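You operate a simulated robot arm through the tools that you are given. There is no shell and no other tool.

The job below is to be done with a simulated robot arm. You get a single attempt, and the scene is never put back.

Task
Put things in order on the top of the white table. At the end: the green pad stands on top of the silver nozzle; the white tube cup from the top of the white table stands where the green fat tube stood; the yellow pad is on the white box (marked "WIPES"); the green fat tube from the top of the white table stands where the green pad stood; whatever was shut is shut again. Leave all else as you found it, and nothing knocked over.

It is judged by the outcome, as a careful person would: the job done as asked, and still so three seconds after it is handed in. It fails if anything else is knocked over, pushed out of place, dropped, spilled or broken.

Robot
A 7-joint arm with a two-finger gripper, fixed in place. Base frame: the origin is at the foot of the arm, x ahead of it, y to its left, z up; the work surface is at about z = 860. Readings come in mm, rad, newtons and seconds.
With the tool pointing down near the work surface it reaches from about 340 to 720 mm from the base axis. Its first joint turns from -1.152 to 1.152 rad. Payload 2.45 kg.
The tool frame sits at the grasp point between the pads (the TCP): z along the fingers, y along the line on which they close. The tips reach 26 mm beyond it. Largest opening 96 mm; the body of the gripper starts 69 mm behind the TCP.
Orientation is that of the tool frame in the base frame, as [roll, pitch, yaw] about the fixed x, y, z axes, in that order (R = Rz(yaw) Ry(pitch) Rx(roll)). With the fingers straight down and closing along the base's y, the tool's x points along the base's -x, its y along +y and its z along -z.

Tools
- The arm moves only by the tool move_arm. Its argument "rows" is text: rows parted by semicolons, each of 7 numbers parted by spaces: the gripper command, from -1 (shut) to 1 (fully open), values between in proportion, then the shift along the base's x, y, z in mm, then the turn, a rotation vector about the base's x, y, z in degrees. In form: grip dx dy dz wx wy wz; .... A call has 1 to 20 rows; each row is the pose to reach, as a shift and turn from the pose commanded when the call began. Rows are played at 5 a second. More than 50 mm and 0.15 rad between two rows, or a gripper value outside its range, and nothing of the call is played. A pose out of reach is approached as far as the arm can. The call stops where the force on the tool passes 40 N (or 10 N more than at its start, if that is more) or the arm is blocked; 0.2 s more then pass. The fingers move at their own pace and stop on an object; they squeeze with about 26 N. The grip force told is the motor's: it shows also when the fingers shut on nothing. Time passes only in rows, and 0.2 s behind the last, so rows that repeat a pose let the fingers close. It gives the time, the measured TCP pose, the force on the tool (base axes), the opening and the grip force at its end, in the units of the frame above (readings bear some noise), with the torque about the TCP (base axes, N m) and any sound that the robot's microphone picked up.
- Cameras (640 x 400 px; columns grow to the right, rows downward): "scene" is fixed at [159.3, -385.8, 1420.7]; the picture's right is [0.83, -0.56, 0.00], its down [-0.34, -0.51, -0.79] and it looks along [0.44, 0.66, -0.61] (base axes); focal length 316 px, centre (320, 200). "wrist" rides on the gripper at [82, 3, -98] in the tool frame; the picture's right is [-0.04, 1.00, 0.00], its down [-0.73, -0.03, -0.68] and it looks along [-0.68, -0.03, 0.73] (tool axes); focal length 256 px, centre (320, 200). There is no depth. A picture from a camera that has moved, and an enlarged one, comes with that camera's place and axes in the base frame and with its lens.
- get_image(camera): a new picture of that camera. No time passes.
- zoom(camera, box): a new picture of the part [left, top, right, bottom] of that camera's present view, enlarged. No time passes.
- close_job(): hands the job in; it is judged then, once.

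Places have to be worked out from the pictures, the camera data and where the tool is seen. Open the gripper and draw the arm clear of the work before you hand the job in, unless the task says otherwise.

The tools are called after ">>>" as a command line: name --argument value ..., lists and objects as JSON in quotes. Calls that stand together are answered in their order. move_arm: Moves the arm, as the interface text tells. Its arguments: {"type":"object","properties":{"rows":{"type":"string"}},"required":["rows"]} The other tools are called the same way: get_image (camera) takes a picture; zoom (camera, box) takes an enlarged picture of a part of a camera's view; close_job () hands the job in.

At the start:

```text
clock: 0.0
ee_pos: [389.6, 11.2, 1207.3]
tool_rot: [3.141, 0.0, -3.141]
ft_force: [-0.4, -0.8, -0.1]
wrist_torque: [0.0, 0.0, 0.01]
gripper_width: 96.0
gripper_force: 0.1
```

scene: 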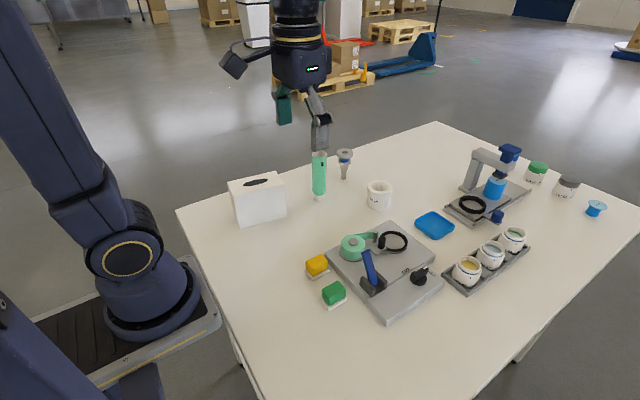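
wrist: 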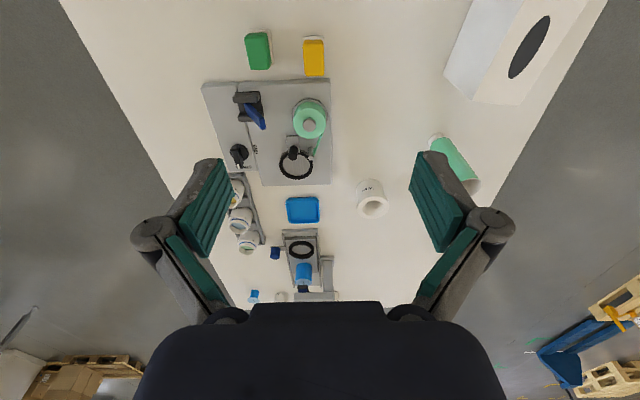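

I start by looking closely at the table from both cameras to identify each item. I will zoom in on the parts of the scene view.

>>> zoom --camera "scene" --box '[220, 130, 420, 255]'

>>> zoom --camera "scene" --box '[290, 200, 450, 330]'

>>> zoom --camera "scene" --box '[410, 130, 620, 300]'

>>> zoom --camera "wrist" --box '[180, 10, 500, 310]'

```text
3.20 times, centred on (320, 192) of scene
camera zoom: at [159.3, -385.8, 1420.7], right [0.83, -0.56, 0.0], down [-0.34, -0.51, -0.79], along [0.44, 0.66, -0.61], focal length 1011 px, centre (320, 224)
```

zoom: 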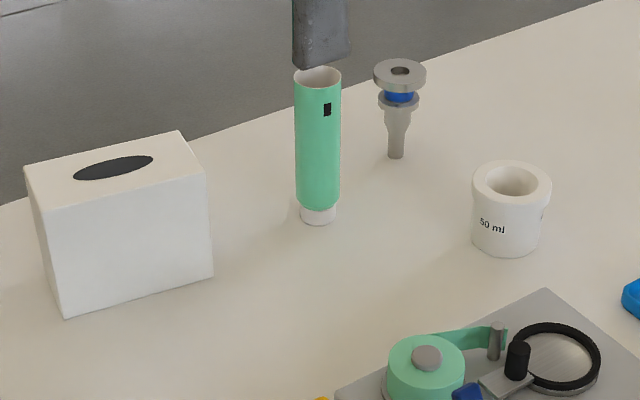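

```text
3.08 times, centred on (370, 265) of scene
camera zoom: at [159.3, -385.8, 1420.7], right [0.83, -0.56, 0.0], down [-0.34, -0.51, -0.79], along [0.44, 0.66, -0.61], focal length 972 px, centre (166, 0)
```

zoom: 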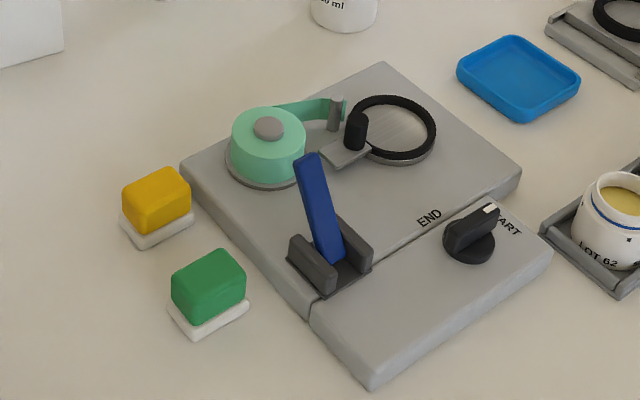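

```text
2.35 times, centred on (515, 215) of scene
camera zoom: at [159.3, -385.8, 1420.7], right [0.83, -0.56, 0.0], down [-0.34, -0.51, -0.79], along [0.44, 0.66, -0.61], focal length 744 px, centre (-139, 165)
```

zoom: 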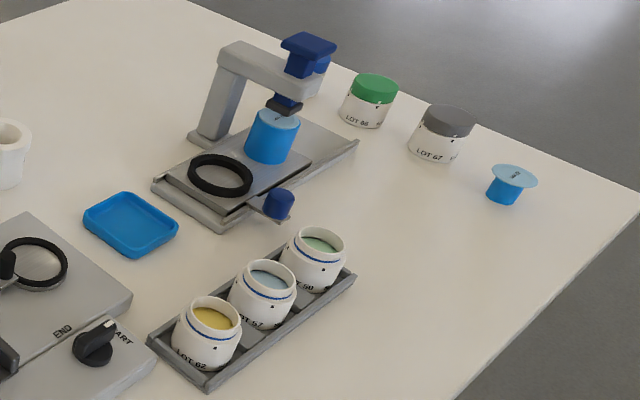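

```text
1.33 times, centred on (340, 160) of wrist
camera zoom: at [307.7, 14.0, 1305.5], right [0.04, 1.0, 0.0], down [0.73, -0.03, 0.68], along [0.68, -0.03, -0.73], focal length 341 px, centre (293, 253)
```

zoom: 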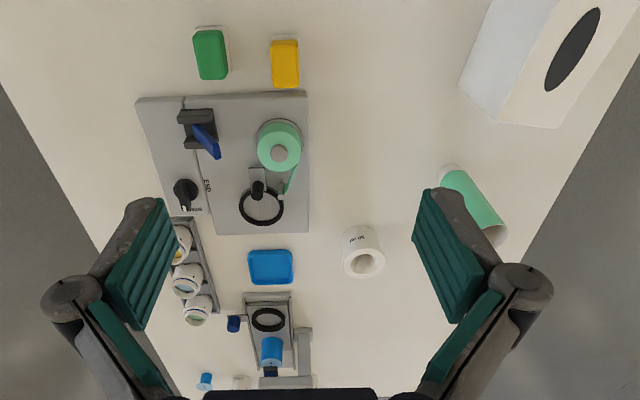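

The green pad is at roughly (400, -78), the yellow pad at (409, 1), the tube at (573, 236), the cup at (689, 108) and the nozzle at (689, 272). I lower the arm over the pads so the wrist camera can measure them more closely.

>>> move_arm --rows "1 0 -10 -40 0 0 0; 1 0 -20 -80 0 0 0; 1 0 -30 -120 0 0 0; 1 0 -40 -160 0 0 0; 1 0 -51 -200 0 0 0; 1 0 -51 -200 0 0 0"

>>> get_image --camera "wrist"

>>> get_image --camera "scene"

```text
clock: 1.4
ee_pos: [388.1, -41.0, 1004.8]
tool_rot: [3.141, 0.0, 3.14]
ft_force: [-0.3, 1.0, -1.3]
wrist_torque: [-0.01, 0.01, -0.01]
gripper_width: 95.8
gripper_force: 0.0
```

```text
taken
camera wrist: at [306.3, -36.3, 1103.5], right [0.04, 1.0, 0.0], down [0.73, -0.03, 0.68], along [0.68, -0.03, -0.73], focal length 256 px, centre (320, 200)
```

wrist: 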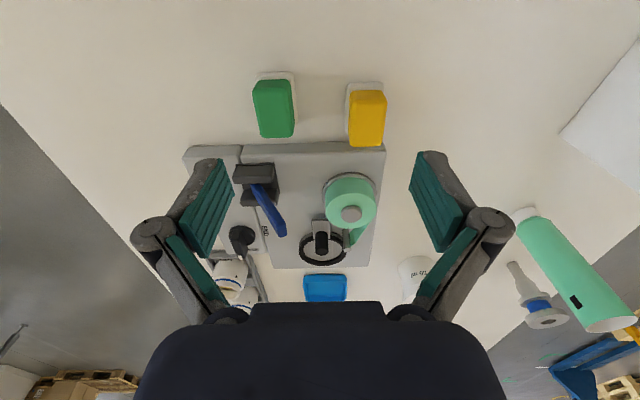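

```text
taken
```

scene: 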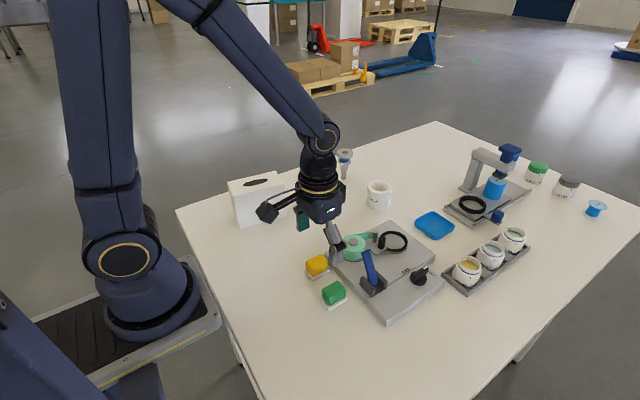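

The pads are now well in view; I zoom in for accurate edges.

>>> zoom --camera "wrist" --box '[230, 60, 410, 160]'

>>> zoom --camera "wrist" --box '[480, 190, 640, 340]'

>>> zoom --camera "scene" --box '[290, 240, 370, 320]'

```text
3.56 times, centred on (320, 110) of wrist
camera zoom: at [306.3, -36.3, 1103.5], right [0.04, 1.0, 0.0], down [0.73, -0.03, 0.68], along [0.68, -0.03, -0.73], focal length 910 px, centre (320, 520)
```

zoom: 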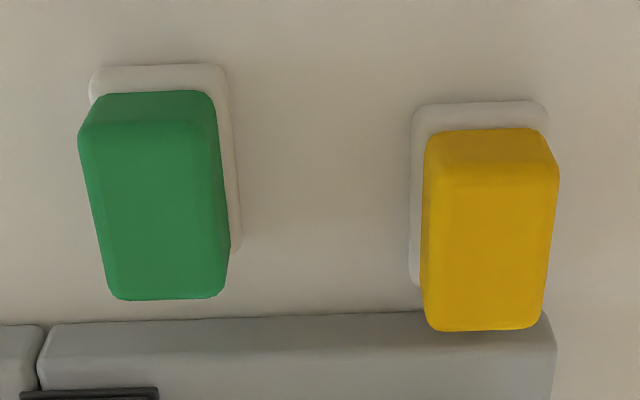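

```text
2.67 times, centred on (560, 265) of wrist
camera zoom: at [306.3, -36.3, 1103.5], right [0.04, 1.0, 0.0], down [0.73, -0.03, 0.68], along [0.68, -0.03, -0.73], focal length 683 px, centre (-320, 27)
```

zoom: 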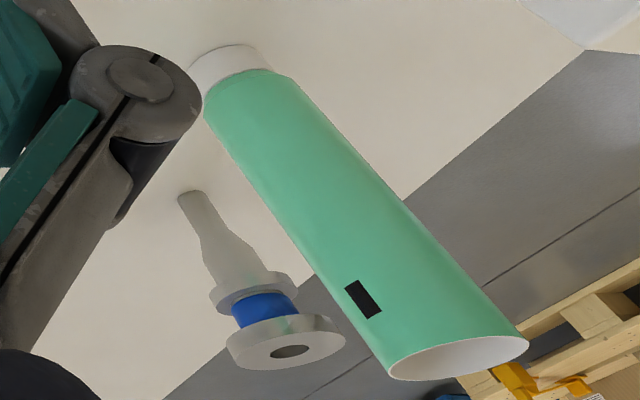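

```text
5.00 times, centred on (330, 280) of scene
camera zoom: at [159.3, -385.8, 1420.7], right [0.83, -0.56, 0.0], down [-0.34, -0.51, -0.79], along [0.44, 0.66, -0.61], focal length 1580 px, centre (270, -200)
```

zoom: 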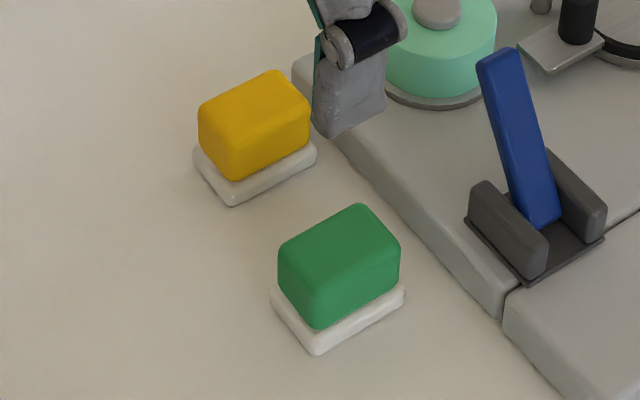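

The pads measure about 33 × 47 mm with a white base, green centre near (399, -79) and nearly aligned with the base axes. Next I fly over the far-left part of the table, high up, to locate the nozzle, tube, cup and box.

>>> move_arm --rows "1 0 0 45 0 0 0; 1 0 0 90 0 0 0; 1 20 10 130 0 0 0; 1 50 40 150 0 0 0; 1 80 70 150 0 0 0; 1 110 100 150 0 0 0; 1 140 130 150 0 0 0; 1 170 160 150 0 0 0; 1 180 190 150 0 0 0; 1 180 190 150 0 0 0"

>>> get_image --camera "wrist"

>>> get_image --camera "scene"

```text
clock: 3.6
ee_pos: [568.4, 152.6, 1161.0]
tool_rot: [3.141, 0.0, 3.141]
ft_force: [0.1, 0.0, -0.6]
wrist_torque: [0.01, -0.02, 0.02]
gripper_width: 96.0
gripper_force: 0.0
```

```text
taken
camera wrist: at [487.0, 156.2, 1260.1], right [0.04, 1.0, 0.0], down [0.73, -0.03, 0.68], along [0.68, -0.03, -0.73], focal length 256 px, centre (320, 200)
```

wrist: 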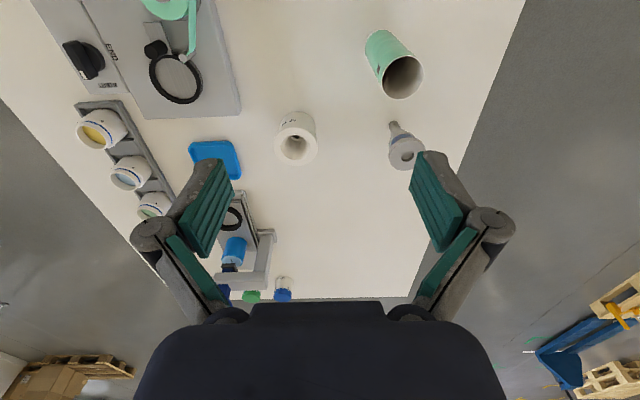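

```text
taken
```

scene: 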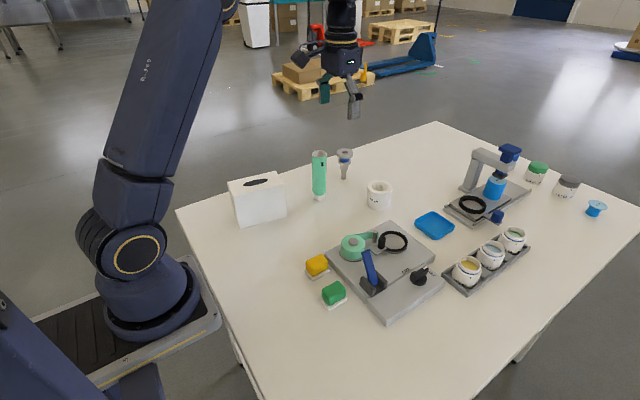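

I zoom the wrist view on the nozzle, tube and cup, and the scene view on the nozzle and on the box.

>>> zoom --camera "wrist" --box '[340, 10, 450, 190]'

>>> zoom --camera "wrist" --box '[250, 95, 350, 175]'

>>> zoom --camera "scene" --box '[300, 140, 380, 210]'

>>> zoom --camera "scene" --box '[215, 160, 305, 235]'

```text
2.22 times, centred on (395, 100) of wrist
camera zoom: at [487.0, 156.2, 1260.1], right [0.04, 1.0, 0.0], down [0.73, -0.03, 0.68], along [0.68, -0.03, -0.73], focal length 569 px, centre (153, 422)
```

zoom: 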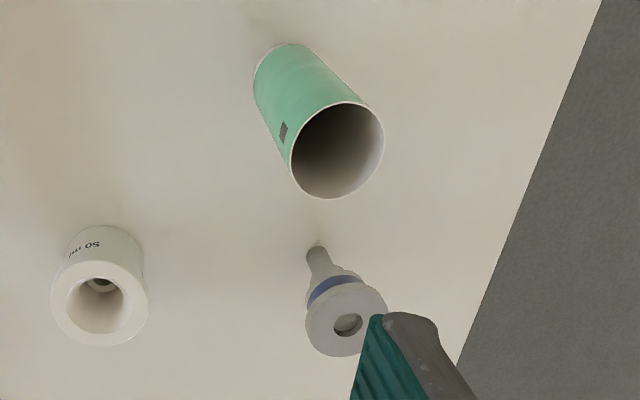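

```text
5.00 times, centred on (300, 135) of wrist
camera zoom: at [487.0, 156.2, 1260.1], right [0.04, 1.0, 0.0], down [0.73, -0.03, 0.68], along [0.68, -0.03, -0.73], focal length 1280 px, centre (420, 525)
```

zoom: 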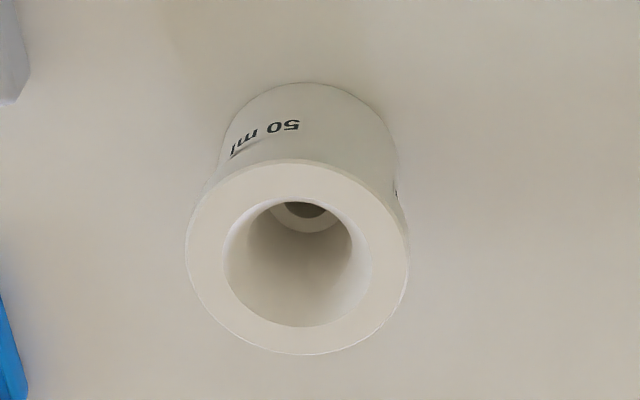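

```text
5.71 times, centred on (340, 175) of scene
camera zoom: at [159.4, -385.8, 1420.7], right [0.83, -0.56, 0.0], down [-0.34, -0.51, -0.79], along [0.44, 0.66, -0.61], focal length 1806 px, centre (206, 343)
```

zoom: 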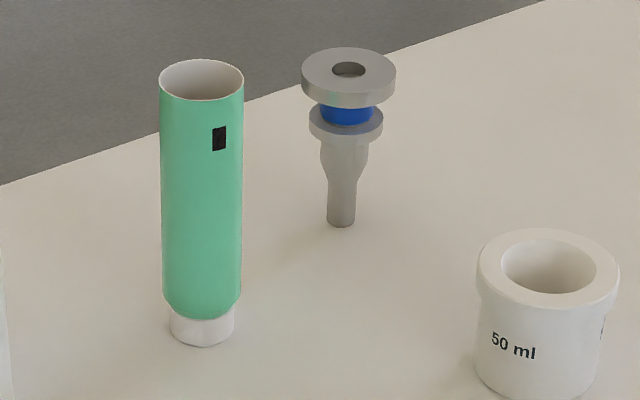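

```text
5.33 times, centred on (260, 198) of scene
camera zoom: at [159.4, -385.8, 1420.7], right [0.83, -0.56, 0.0], down [-0.34, -0.51, -0.79], along [0.44, 0.66, -0.61], focal length 1685 px, centre (640, 213)
```

zoom: 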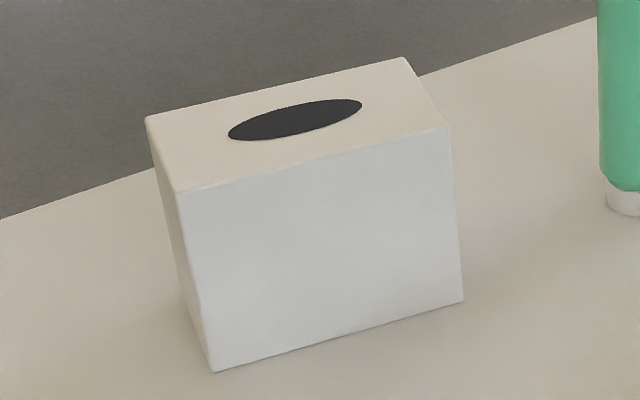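

Nozzle tip is near (688–693, 270) with its flange top at z ≈ 955; the tube is near (571, 231), 144 mm tall, and the cup near (694, 110), about 54 mm tall. I hold still for a moment to see how noisy the readings are.

>>> move_arm --rows "1 0 0 0 0 0 0; 1 0 0 0 0 0 0; 1 0 0 0 0 0 0"

>>> zoom --camera "wrist" --box '[340, 10, 450, 190]'

```text
clock: 4.4
ee_pos: [567.4, 151.5, 1162.8]
tool_rot: [3.14, 0.001, 3.141]
ft_force: [0.0, -1.0, -0.1]
wrist_torque: [0.01, 0.02, -0.01]
gripper_width: 96.2
gripper_force: 0.0
```

```text
2.22 times, centred on (395, 100) of wrist
camera zoom: at [486.9, 155.7, 1260.1], right [0.04, 1.0, 0.0], down [0.73, -0.03, 0.68], along [0.68, -0.03, -0.73], focal length 569 px, centre (153, 422)
```

zoom: 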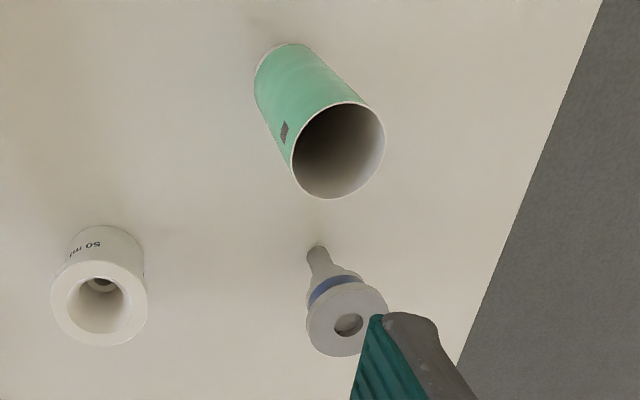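

Readings scatter by about 1 mm. Now I test whether the arm reaches above the nozzle with the tool straight down, staying well above it (tips ~75 mm over the flange).

>>> move_arm --rows "1 30 25 0 0 0 0; 1 60 50 0 0 0 0; 1 90 80 0 0 0 0; 1 119 118 0 0 0 0; 1 119 118 -40 0 0 0; 1 119 118 -80 0 0 0; 1 119 118 -100 0 0 0; 1 119 118 -100 0 0 0; 1 119 118 -100 0 0 0"

>>> get_image --camera "wrist"

>>> zoom --camera "scene" --box '[280, 90, 420, 210]'

```text
clock: 6.4
ee_pos: [661.3, 254.1, 1052.9]
tool_rot: [-3.141, 0.001, -3.141]
ft_force: [0.4, -0.9, 0.0]
wrist_torque: [-0.02, 0.0, 0.01]
gripper_width: 96.1
gripper_force: 0.0
out of reach, approached as far as the arm can: row 3, 4, 5, 6, 7, 8, 9
```

```text
taken
camera wrist: at [579.3, 258.4, 1151.5], right [0.04, 1.0, 0.0], down [0.73, -0.03, 0.68], along [0.68, -0.03, -0.73], focal length 256 px, centre (320, 200)
```

wrist: 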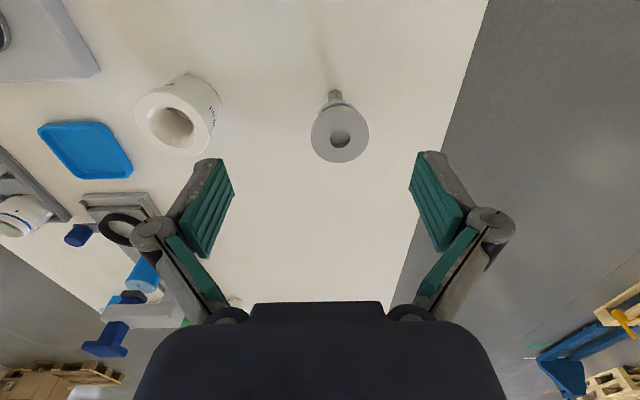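

```text
3.33 times, centred on (350, 150) of scene
camera zoom: at [159.3, -385.8, 1420.7], right [0.83, -0.56, 0.0], down [-0.34, -0.51, -0.79], along [0.44, 0.66, -0.61], focal length 1053 px, centre (220, 367)
```

zoom: 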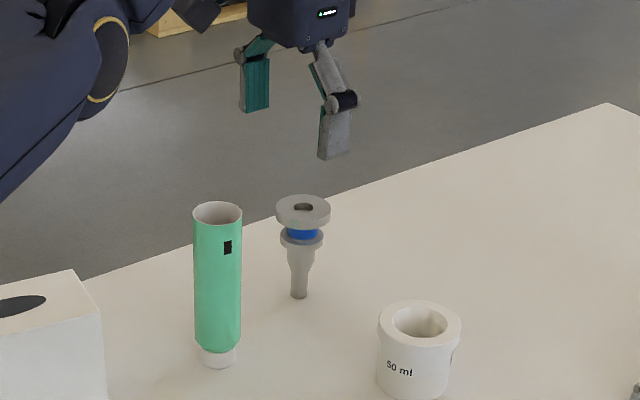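

With the tool straight down the arm stops about 30 mm short of the nozzle (nozzle ≈ (687, 271), 739 mm from the axis). I test tilting the fingers outward about the base y axis to gain reach, still high above everything.

>>> move_arm --rows "1 0 0 0 0 -5 0; 1 0 0 0 0 -10 0; 1 0 0 0 0 -15 0; 1 0 0 0 0 -15 0; 1 0 0 0 0 -15 0; 1 0 0 0 0 -15 0"

>>> get_image --camera "wrist"

```text
clock: 7.8
ee_pos: [659.6, 251.6, 1053.0]
tool_rot: [3.141, 0.261, -3.141]
ft_force: [0.4, 0.2, -0.9]
wrist_torque: [0.0, -0.02, -0.01]
gripper_width: 96.2
gripper_force: 0.2
```

```text
taken
camera wrist: at [557.2, 257.0, 1126.7], right [0.04, 1.0, 0.01], down [0.53, -0.03, 0.85], along [0.85, -0.03, -0.53], focal length 256 px, centre (320, 200)
```

wrist: 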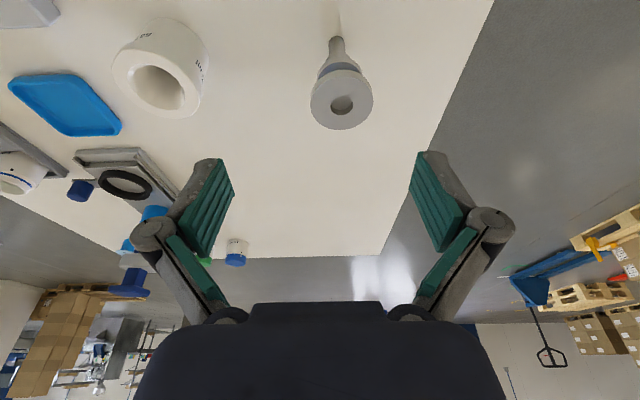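

The tilt works without losing position. Now I shift outward to the nozzle's axis with the 15° tilt to see if it's reachable.

>>> move_arm --rows "1 10 6 0 0 0 0; 1 20 13 0 0 0 0; 1 28 19 0 0 0 0; 1 28 19 0 0 0 0; 1 28 19 0 0 0 0"

>>> get_image --camera "wrist"

```text
clock: 9.0
ee_pos: [687.7, 272.3, 1053.8]
tool_rot: [3.142, 0.261, 3.141]
ft_force: [-0.1, -0.3, 0.9]
wrist_torque: [-0.01, -0.01, -0.02]
gripper_width: 96.2
gripper_force: 0.1
```

```text
taken
camera wrist: at [584.2, 276.8, 1127.3], right [0.04, 1.0, 0.01], down [0.53, -0.03, 0.85], along [0.85, -0.03, -0.53], focal length 256 px, centre (320, 200)
```

wrist: 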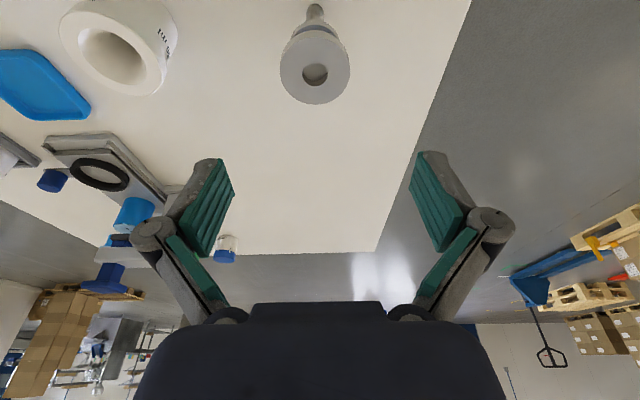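

Reachable with a 15° tilt, so I'll pick the green pad with this same tilt and it will stay level on the nozzle. I raise, fly back over the green pad and look again with the gripper partly closed to 60 mm.

>>> move_arm --rows "1 0 0 45 0 0 0; 1 0 0 90 0 0 0; 1 -29 -35 90 0 0 0; 1 -58 -70 90 0 0 0; 1 -87 -105 90 0 0 0; 1 -116 -140 90 0 0 0; 1 -145 -175 90 0 0 0; 1 -174 -210 90 0 0 0; 0.6 -203 -245 90 0 0 0; 0.25 -232 -280 90 0 0 0; 0.25 -261 -315 90 0 0 0; 0.25 -290 -350 90 0 0 0; 0.25 -290 -350 45 0 0 0; 0.25 -290 -350 0 0 0 0; 0.25 -290 -350 -45 0 0 0; 0.25 -290 -350 -80 0 0 0; 0.25 -290 -350 -80 0 0 0; 0.25 -290 -350 -80 0 0 0"

>>> get_image --camera "wrist"

>>> zoom --camera "scene" --box '[270, 220, 390, 320]'

```text
clock: 12.8
ee_pos: [739.1, -206.2, 1042.9]
tool_rot: [-3.141, 0.263, 3.14]
ft_force: [-0.4, 0.6, 0.1]
wrist_torque: [-0.02, -0.01, -0.02]
gripper_width: 60.1
gripper_force: 0.1
out of reach, approached as far as the arm can: row 2, 3, 4, 5, 6, 7, 8, 9, 10, 11, 12, 13, 14, 15, 16, 17, 18
```

```text
taken
camera wrist: at [635.1, -201.1, 1117.5], right [0.04, 1.0, 0.01], down [0.53, -0.03, 0.85], along [0.84, -0.03, -0.53], focal length 256 px, centre (320, 200)
```

wrist: 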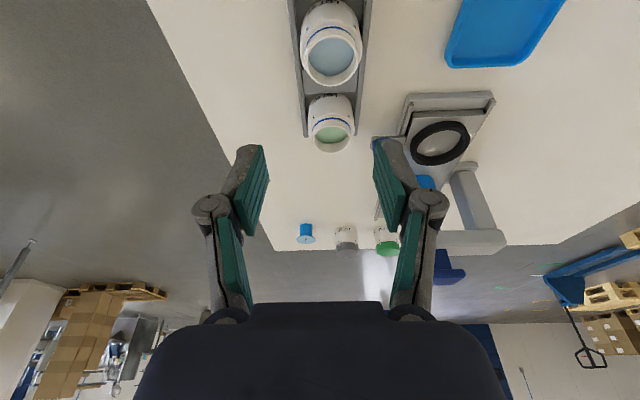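

```text
4.00 times, centred on (330, 270) of scene
camera zoom: at [159.3, -385.8, 1420.7], right [0.83, -0.56, 0.0], down [-0.34, -0.51, -0.79], along [0.44, 0.66, -0.61], focal length 1264 px, centre (280, -80)
```

zoom: 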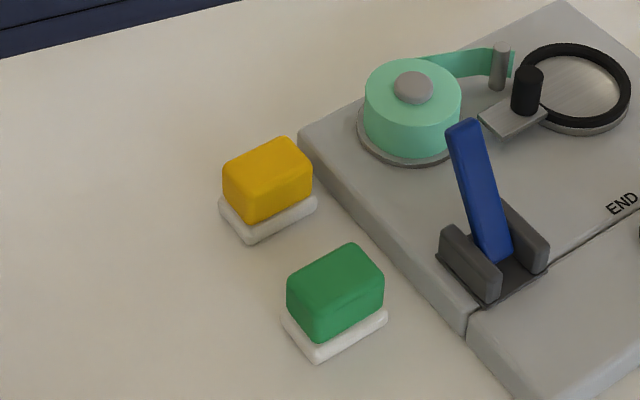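

Something unexpected: row 2 was out of reach at that height and the arm slid along its reach limit to (739, -206, 1043). I check the whole scene to see nothing was touched.

>>> get_image --camera "scene"

>>> zoom --camera "scene" --box '[410, 130, 620, 300]'

>>> zoom --camera "scene" --box '[220, 130, 420, 255]'

```text
taken
```

scene: 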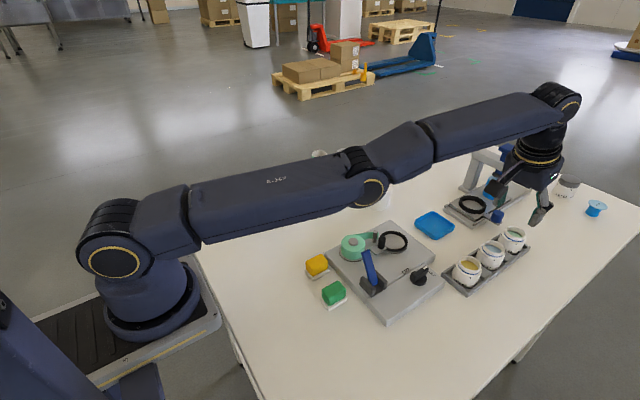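

```text
2.35 times, centred on (515, 215) of scene
camera zoom: at [159.3, -385.8, 1420.7], right [0.83, -0.56, 0.0], down [-0.34, -0.51, -0.79], along [0.44, 0.66, -0.61], focal length 744 px, centre (-139, 165)
```

zoom: 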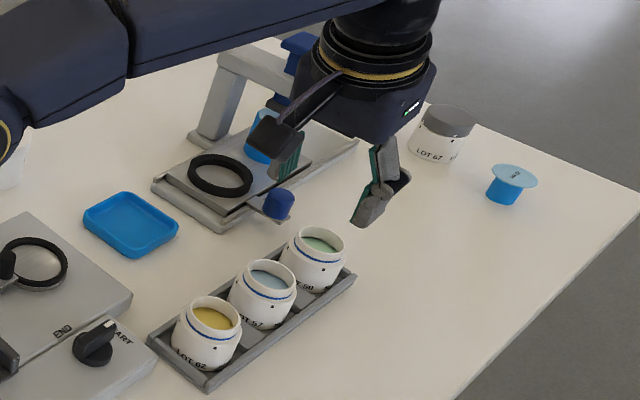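

```text
3.20 times, centred on (320, 192) of scene
camera zoom: at [159.3, -385.8, 1420.7], right [0.83, -0.56, 0.0], down [-0.34, -0.51, -0.79], along [0.44, 0.66, -0.61], focal length 1011 px, centre (320, 224)
```

zoom: 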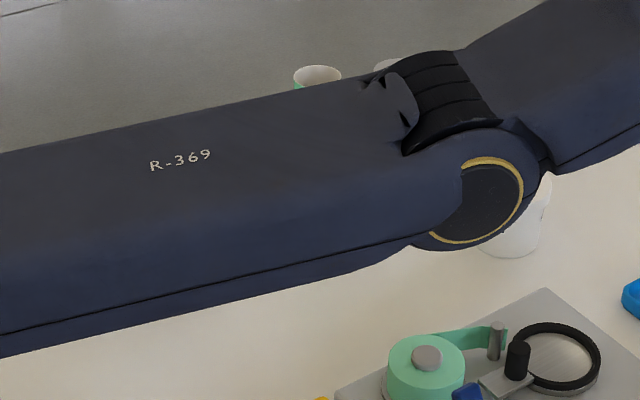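

Nothing seems disturbed; the arm is just stretched straight, high above the table. I pull it back inward gradually, rising slightly, and check how the elbow folds.

>>> move_arm --rows "0.25 -25 7 5 0 0 0; 0.25 -50 14 12 0 0 0; 0.25 -75 21 20 0 0 0; 0.25 -100 28 30 0 0 0; 0.25 -100 28 30 0 0 0"

>>> get_image --camera "scene"

```text
clock: 14.0
ee_pos: [719.4, -198.2, 1118.9]
tool_rot: [3.141, 0.262, 3.141]
ft_force: [0.4, -0.8, -0.7]
wrist_torque: [0.0, 0.0, 0.01]
gripper_width: 59.9
gripper_force: 0.1
out of reach, approached as far as the arm can: row 1, 2, 3, 4, 5
```

```text
taken
```

scene: 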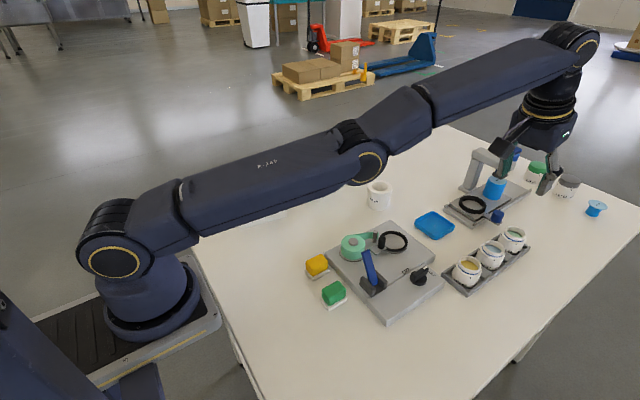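

The arm sits near its stretched singularity and rose instead of folding. I ask for a small inward shift held over several rows so the solver can fold the elbow.

>>> move_arm --rows "0.25 -15 4 0 0 0 0; 0.25 -15 4 0 0 0 0; 0.25 -15 4 0 0 0 0; 0.25 -30 8 0 0 0 0; 0.25 -30 8 0 0 0 0; 0.25 -30 8 0 0 0 0"

>>> get_image --camera "scene"

```text
clock: 15.4
ee_pos: [712.9, -202.1, 1132.4]
tool_rot: [3.141, 0.26, 3.141]
ft_force: [-0.2, -0.2, -0.4]
wrist_torque: [-0.01, 0.02, 0.04]
gripper_width: 59.7
gripper_force: 0.0
out of reach, approached as far as the arm can: row 1, 2, 3, 4, 5, 6
```

```text
taken
```

scene: 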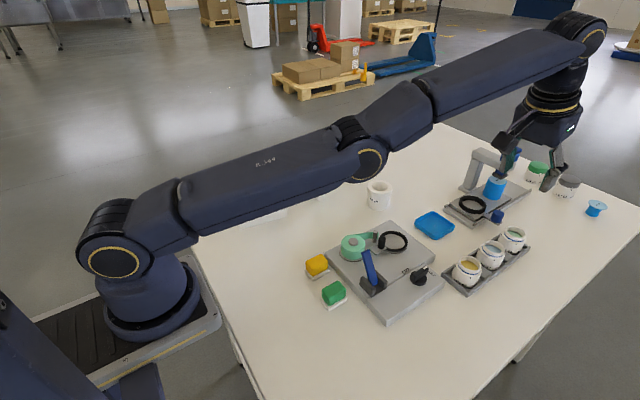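

The elbow isn't folding when pulled inward. Moving straight down (perpendicular to the stretched arm) should engage the elbow, and there is ample clearance over the jars below (tips stay above z ≈ 1020), so I try that.

>>> move_arm --rows "0.25 0 0 -20 0 0 0; 0.25 0 0 -40 0 0 0; 0.25 0 0 -60 0 0 0; 0.25 0 0 -80 0 0 0; 0.25 0 0 -80 0 0 0"

>>> get_image --camera "scene"

```text
clock: 16.6
ee_pos: [734.3, -210.9, 1055.2]
tool_rot: [-3.14, 0.259, 3.141]
ft_force: [-0.3, -0.4, 0.6]
wrist_torque: [-0.01, 0.0, -0.02]
gripper_width: 60.1
gripper_force: 0.1
out of reach, approached as far as the arm can: row 1, 2, 3, 4, 5
```

```text
taken
```

scene: 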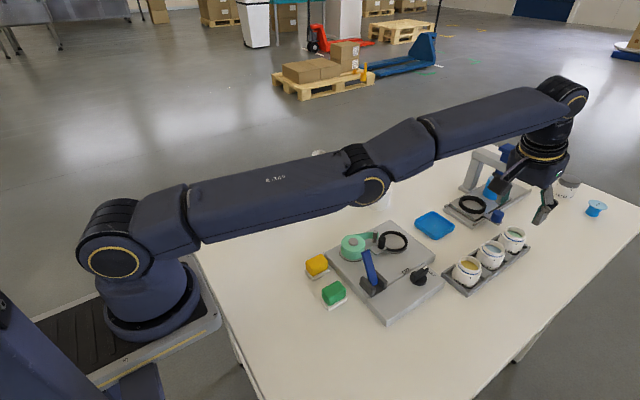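

It swung rigidly, so the elbow is pinned past straight. I first extend outward to bring the elbow back to straight, where it can fold the right way afterwards.

>>> move_arm --rows "0.25 10 -3 0 0 0 0; 0.25 20 -6 0 0 0 0; 0.25 30 -9 0 0 0 0; 0.25 40 -12 -10 0 0 0; 0.25 40 -12 -10 0 0 0"

>>> get_image --camera "scene"

```text
clock: 17.8
ee_pos: [739.7, -209.8, 1041.2]
tool_rot: [3.141, 0.262, 3.142]
ft_force: [-0.5, 0.7, 0.2]
wrist_torque: [0.05, -0.01, -0.03]
gripper_width: 60.0
gripper_force: 0.0
out of reach, approached as far as the arm can: row 1, 2, 3, 4, 5
```

```text
taken
```

scene: 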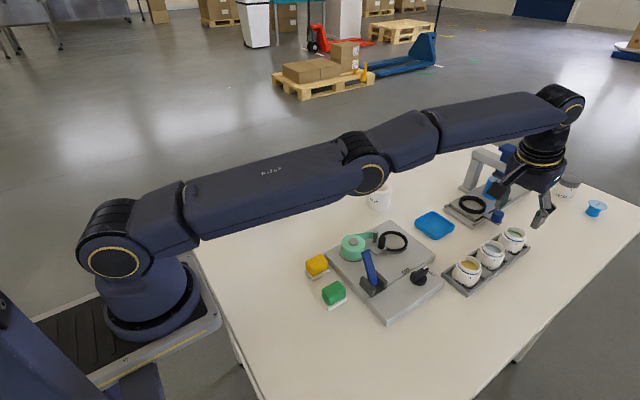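

The elbow now looks straight again. I pull inward combined with a slight downward motion so that it folds upward.

>>> move_arm --rows "0.25 0 0 -8 0 0 0; 0.25 -4 1 -16 0 0 0; 0.25 -12 3 -24 0 0 0; 0.25 -25 7 -28 0 0 0; 0.25 -40 11 -28 0 0 0; 0.25 -40 11 -28 0 0 0"

>>> get_image --camera "scene"

```text
clock: 19.2
ee_pos: [698.6, -197.8, 1017.1]
tool_rot: [3.139, 0.26, -3.141]
ft_force: [0.1, 0.6, 0.2]
wrist_torque: [-0.03, 0.05, 0.0]
gripper_width: 60.0
gripper_force: 0.0
```

```text
taken
```

scene: 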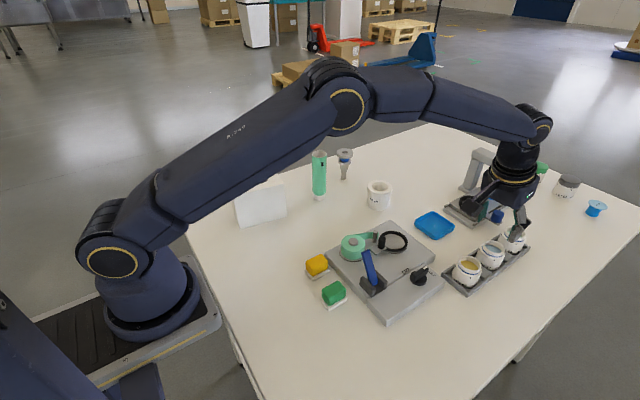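

The elbow folded upward and the arm is within reach again; nothing was touched. From now on I retreat inward before rising. I go to above the green pad.

>>> move_arm --rows "0.25 -40 10 20 0 0 0; 0.25 -80 20 45 0 0 0; 0.25 -120 35 65 0 0 0; 0.25 -160 50 65 0 0 0; 0.25 -200 65 65 0 0 0; 0.25 -240 85 65 0 0 0; 0.25 -280 105 65 0 0 0; 0.25 -301 119 65 0 0 0; 0.25 -301 119 30 0 0 0; 0.25 -301 119 -10 0 0 0; 0.25 -301 119 -10 0 0 0; 0.25 -301 119 -10 0 0 0"

>>> get_image --camera "wrist"

>>> get_image --camera "scene"

```text
clock: 21.8
ee_pos: [394.5, -76.4, 1006.3]
tool_rot: [3.141, 0.262, 3.141]
ft_force: [-0.2, -0.4, 0.3]
wrist_torque: [-0.02, -0.03, -0.02]
gripper_width: 60.0
gripper_force: 0.0
```

```text
taken
camera wrist: at [290.7, -71.8, 1081.0], right [0.04, 1.0, 0.01], down [0.53, -0.03, 0.85], along [0.85, -0.03, -0.53], focal length 256 px, centre (320, 200)
```

wrist: 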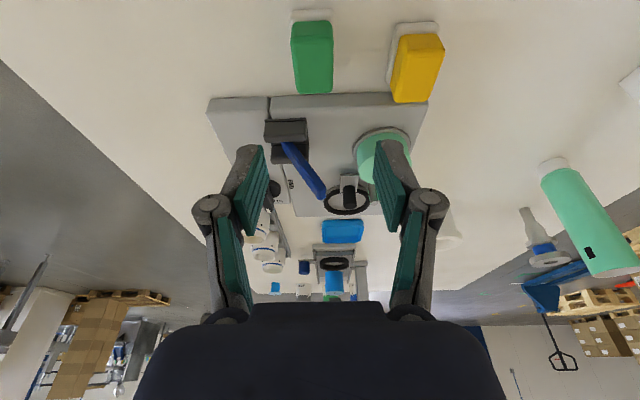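

```text
taken
```

scene: 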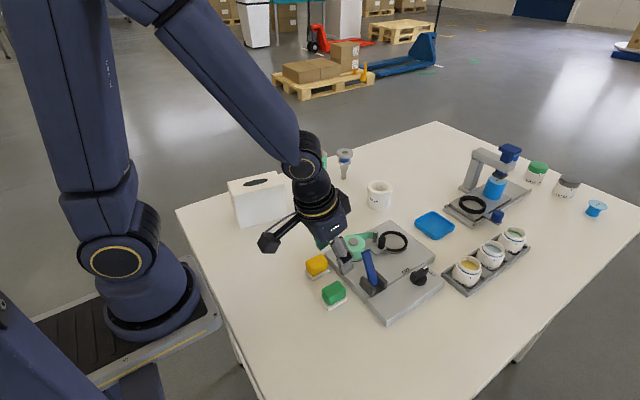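

Now I zoom on the green pad from the wrist and compare in the scene view, to refine its centre.

>>> zoom --camera "wrist" --box '[270, 0, 360, 110]'

>>> zoom --camera "scene" --box '[300, 230, 400, 320]'

```text
3.64 times, centred on (315, 55) of wrist
camera zoom: at [290.7, -71.8, 1081.0], right [0.04, 1.0, 0.01], down [0.53, -0.03, 0.85], along [0.85, -0.03, -0.53], focal length 931 px, centre (338, 727)
```

zoom: 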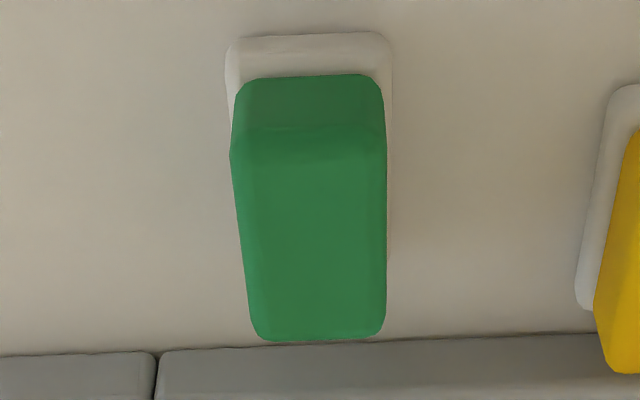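

```text
4.44 times, centred on (350, 275) of scene
camera zoom: at [159.3, -385.8, 1420.7], right [0.83, -0.56, 0.0], down [-0.34, -0.51, -0.79], along [0.44, 0.66, -0.61], focal length 1404 px, centre (187, -133)
```

zoom: 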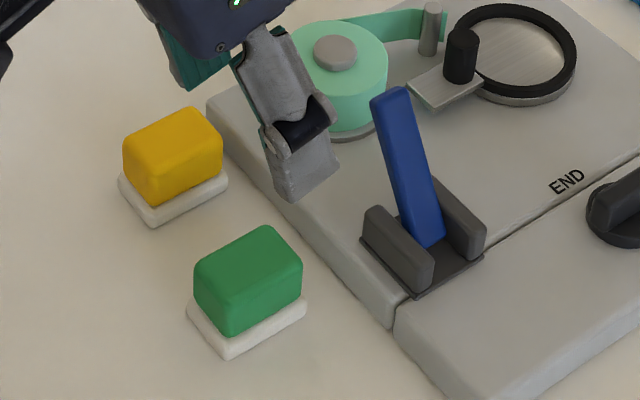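

Pad centre computes to about (399.5, -80.5), top z ≈ 896; the TCP is at about (395, -75). I shift 5.5 mm in -y and descend most of the way, then check.

>>> move_arm --rows "0.25 0 -5.5 -20 0 0 0; 0.25 0 -5.5 -40 0 0 0; 0.25 0 -5.5 -60 0 0 0; 0.25 0 -5.5 -75 0 0 0; 0.25 0 -5.5 -75 0 0 0; 0.25 0 -5.5 -75 0 0 0"

>>> get_image --camera "wrist"

>>> zoom --camera "scene" --box '[290, 230, 390, 320]'

```text
clock: 23.2
ee_pos: [397.2, -84.0, 930.8]
tool_rot: [-3.141, 0.261, -3.14]
ft_force: [-0.9, 0.3, 0.8]
wrist_torque: [-0.02, 0.0, -0.01]
gripper_width: 59.9
gripper_force: 0.0
```

```text
taken
camera wrist: at [294.0, -79.1, 1004.8], right [0.04, 1.0, 0.01], down [0.53, -0.03, 0.85], along [0.85, -0.03, -0.53], focal length 256 px, centre (320, 200)
```

wrist: 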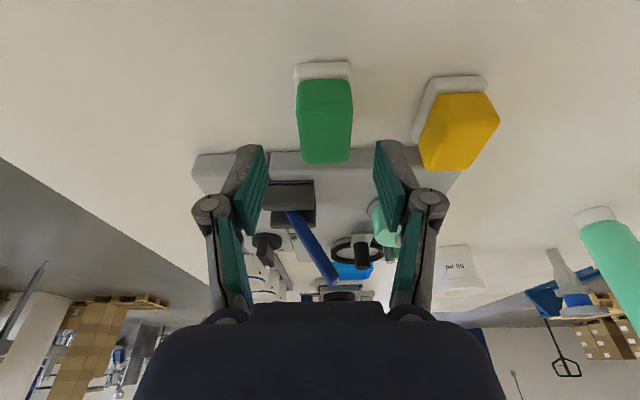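

```text
4.44 times, centred on (340, 275) of scene
camera zoom: at [159.3, -385.8, 1420.7], right [0.83, -0.56, 0.0], down [-0.34, -0.51, -0.79], along [0.44, 0.66, -0.61], focal length 1404 px, centre (231, -133)
```

zoom: 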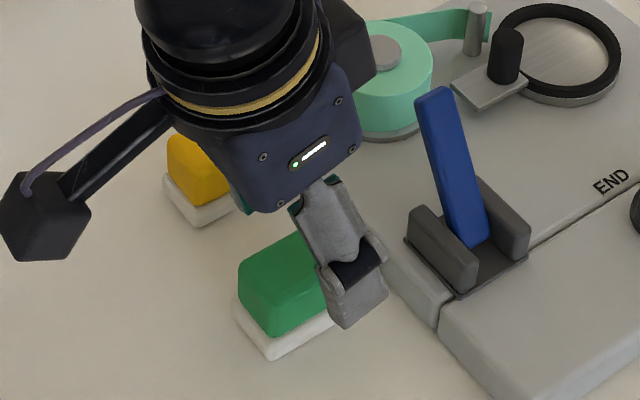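

The pad is centred at y ≈ -80.6 and the TCP at about (398.6, -82, 931). I correct by (-3.5, +1.5) and descend to z ≈ 898.5 so the tips end just above the white base plate.

>>> move_arm --rows "0.25 -3.5 1.5 -10 0 0 0; 0.25 -3.5 1.5 -20 0 0 0; 0.25 -3.5 1.5 -28 0 0 0; 0.25 -3.5 1.5 -32 0 0 0; 0.25 -3.5 1.5 -32 0 0 0; 0.25 -3.5 1.5 -32 0 0 0"

>>> get_image --camera "wrist"

>>> zoom --camera "scene" --box '[305, 250, 375, 320]'

```text
clock: 24.6
ee_pos: [395.8, -81.9, 898.6]
tool_rot: [3.141, 0.262, -3.141]
ft_force: [0.1, 0.2, 0.5]
wrist_torque: [0.0, -0.03, 0.03]
gripper_width: 60.0
gripper_force: 0.1
```

```text
taken
camera wrist: at [291.4, -77.5, 973.0], right [0.04, 1.0, 0.01], down [0.53, -0.03, 0.85], along [0.85, -0.03, -0.53], focal length 256 px, centre (320, 200)
```

wrist: 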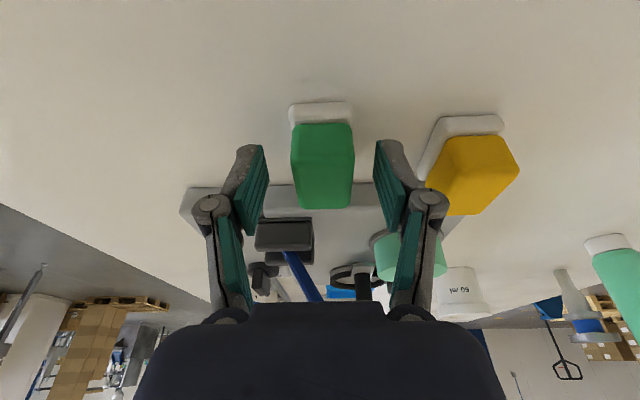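

```text
5.71 times, centred on (340, 285) of scene
camera zoom: at [159.3, -385.8, 1420.7], right [0.83, -0.56, 0.0], down [-0.34, -0.51, -0.79], along [0.44, 0.66, -0.61], focal length 1806 px, centre (206, -286)
```

zoom: 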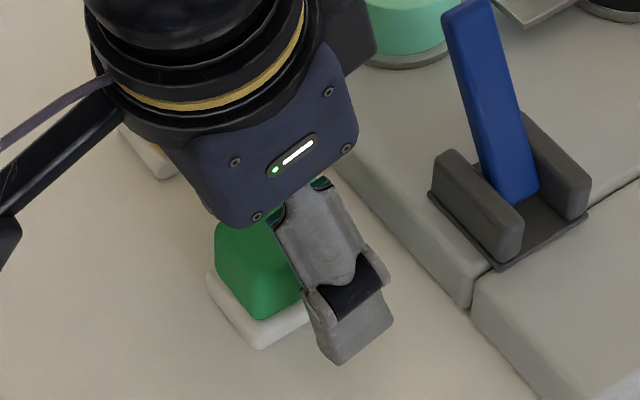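

Fingers flank the green block, centred. I close the gripper.

>>> move_arm --rows "-1 0 0 0 0 0 0; -1 0 0 0 0 0 0; -1 0 0 0 0 0 0; -1 0 0 0 0 0 0; -1 0 0 0 0 0 0"

>>> zoom --camera "scene" --box '[305, 250, 375, 320]'

>>> get_image --camera "wrist"

```text
clock: 25.8
ee_pos: [395.4, -81.8, 899.0]
tool_rot: [-3.141, 0.263, 3.141]
ft_force: [-2.6, 2.9, 18.1]
wrist_torque: [0.06, 0.32, 0.0]
gripper_width: 29.2
gripper_force: 26.1
```

```text
5.71 times, centred on (340, 285) of scene
camera zoom: at [159.0, -385.7, 1420.7], right [0.83, -0.56, 0.0], down [-0.34, -0.51, -0.79], along [0.44, 0.66, -0.61], focal length 1806 px, centre (206, -286)
```

zoom: 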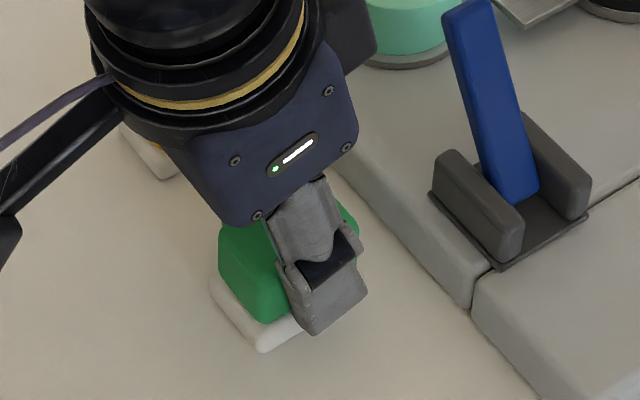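

```text
taken
camera wrist: at [291.4, -77.4, 973.3], right [0.04, 1.0, 0.01], down [0.53, -0.03, 0.85], along [0.85, -0.03, -0.53], focal length 256 px, centre (320, 200)
```

wrist: 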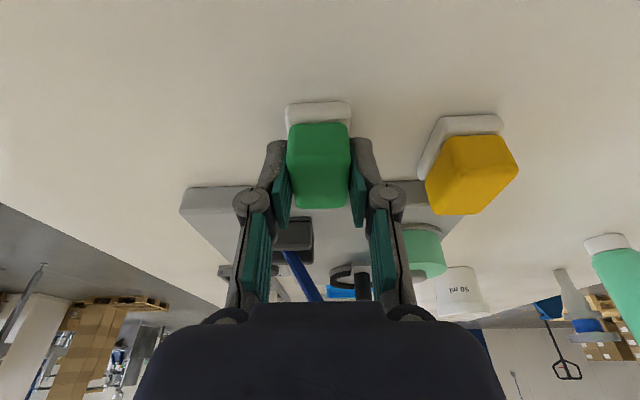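

Gripped at 29 mm, but an upward force of 18 N shows, so the tips are likely pressing on the base plate. I raise by a few millimetres and check the force and that the pad comes along.

>>> move_arm --rows "-1 0 0 1 0 0 0; -1 0 0 2 0 0 0; -1 0 0 3 0 0 0; -1 0 0 4 0 0 0; -1 0 0 4 0 0 0"

>>> zoom --camera "scene" --box '[305, 250, 375, 320]'

```text
clock: 27.0
ee_pos: [395.5, -82.8, 903.7]
tool_rot: [3.141, 0.263, 3.141]
ft_force: [-0.3, 0.1, -1.3]
wrist_torque: [-0.01, -0.04, -0.04]
gripper_width: 28.8
gripper_force: 25.7
```

```text
5.71 times, centred on (340, 285) of scene
camera zoom: at [159.3, -385.8, 1420.7], right [0.83, -0.56, 0.0], down [-0.34, -0.51, -0.79], along [0.44, 0.66, -0.61], focal length 1806 px, centre (206, -286)
```

zoom: 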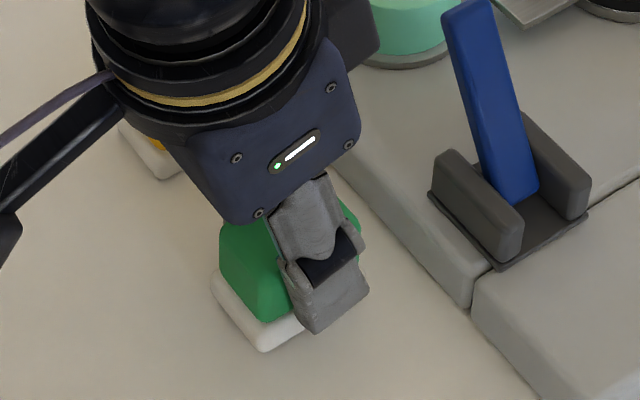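

Force is normal again. I lift another 12 mm and check that the pad follows.

>>> move_arm --rows "-1 0 0 4 0 0 0; -1 0 0 8 0 0 0; -1 0 0 12 0 0 0; -1 0 0 12 0 0 0"

>>> zoom --camera "scene" --box '[305, 250, 375, 320]'

>>> get_image --camera "wrist"

```text
clock: 28.0
ee_pos: [394.8, -83.0, 914.2]
tool_rot: [-3.141, 0.262, -3.14]
ft_force: [0.4, 0.2, -1.0]
wrist_torque: [-0.01, 0.01, 0.01]
gripper_width: 28.6
gripper_force: 25.7
```

```text
5.71 times, centred on (340, 285) of scene
camera zoom: at [159.3, -385.8, 1420.7], right [0.83, -0.56, 0.0], down [-0.34, -0.51, -0.79], along [0.44, 0.66, -0.61], focal length 1806 px, centre (206, -286)
```

zoom: 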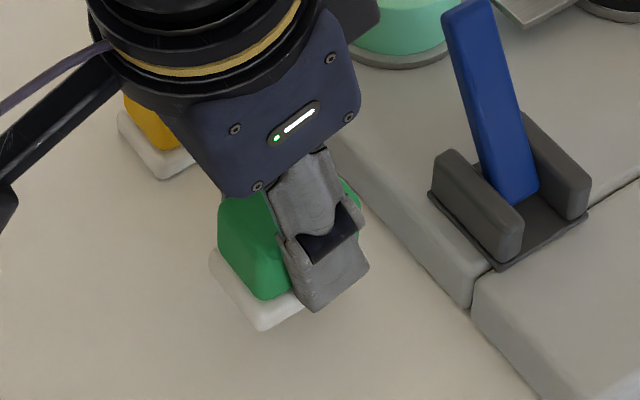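

```text
taken
camera wrist: at [290.7, -78.5, 988.8], right [0.04, 1.0, 0.01], down [0.53, -0.03, 0.85], along [0.85, -0.03, -0.53], focal length 256 px, centre (320, 200)
```

wrist: 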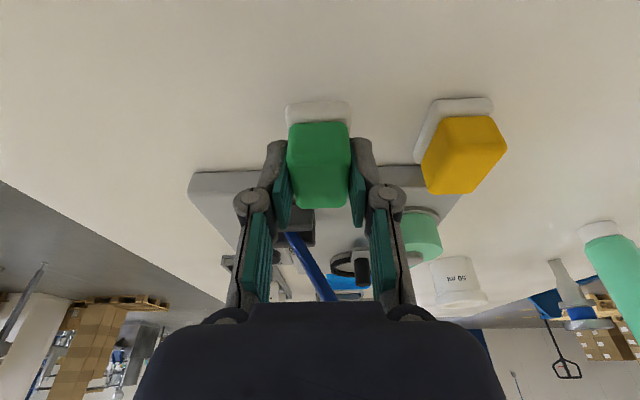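

The pad lifts with its base as one piece, level, with no noticeable slip. I raise it to z ≈ 1050 and carry it around past the cup to hover above the nozzle with about 50 mm clearance.

>>> move_arm --rows "-1 0 0 35 0 0 0; -1 0 0 70 0 0 0; -1 0 0 105 0 0 0; -1 0 0 136 0 0 0; -1 27 22 136 0 0 0; -1 54 45 136 0 0 0; -1 82 67 136 0 0 0; -1 109 90 136 0 0 0; -1 136 112 136 0 0 0; -1 163 135 136 0 0 0; -1 190 157 136 0 0 0; -1 218 180 136 0 0 0; -1 245 202 136 0 0 0; -1 256 240 136 0 0 0; -1 266 275 136 0 0 0; -1 275 310 136 0 0 0; -1 282 340 136 0 0 0; -1 284 351 136 0 0 0; -1 284 351 136 0 0 0; -1 284 351 136 0 0 0"

>>> get_image --camera "wrist"

>>> zoom --camera "scene" --box '[280, 90, 420, 210]'

```text
clock: 32.2
ee_pos: [679.5, 267.0, 1050.7]
tool_rot: [-3.14, 0.261, -3.141]
ft_force: [-1.5, 0.1, -0.4]
wrist_torque: [-0.01, -0.02, -0.01]
gripper_width: 28.9
gripper_force: 26.1
```

```text
taken
camera wrist: at [575.6, 270.9, 1125.4], right [0.04, 1.0, 0.01], down [0.53, -0.03, 0.85], along [0.85, -0.03, -0.53], focal length 256 px, centre (320, 200)
```

wrist: 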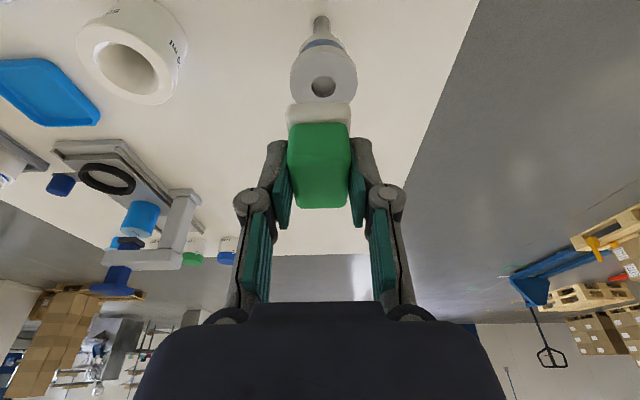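

```text
3.33 times, centred on (350, 150) of scene
camera zoom: at [159.3, -385.8, 1420.7], right [0.83, -0.56, 0.0], down [-0.34, -0.51, -0.79], along [0.44, 0.66, -0.61], focal length 1053 px, centre (220, 367)
```

zoom: 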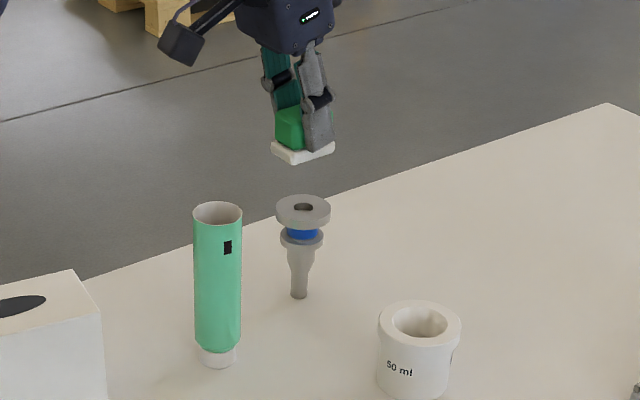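

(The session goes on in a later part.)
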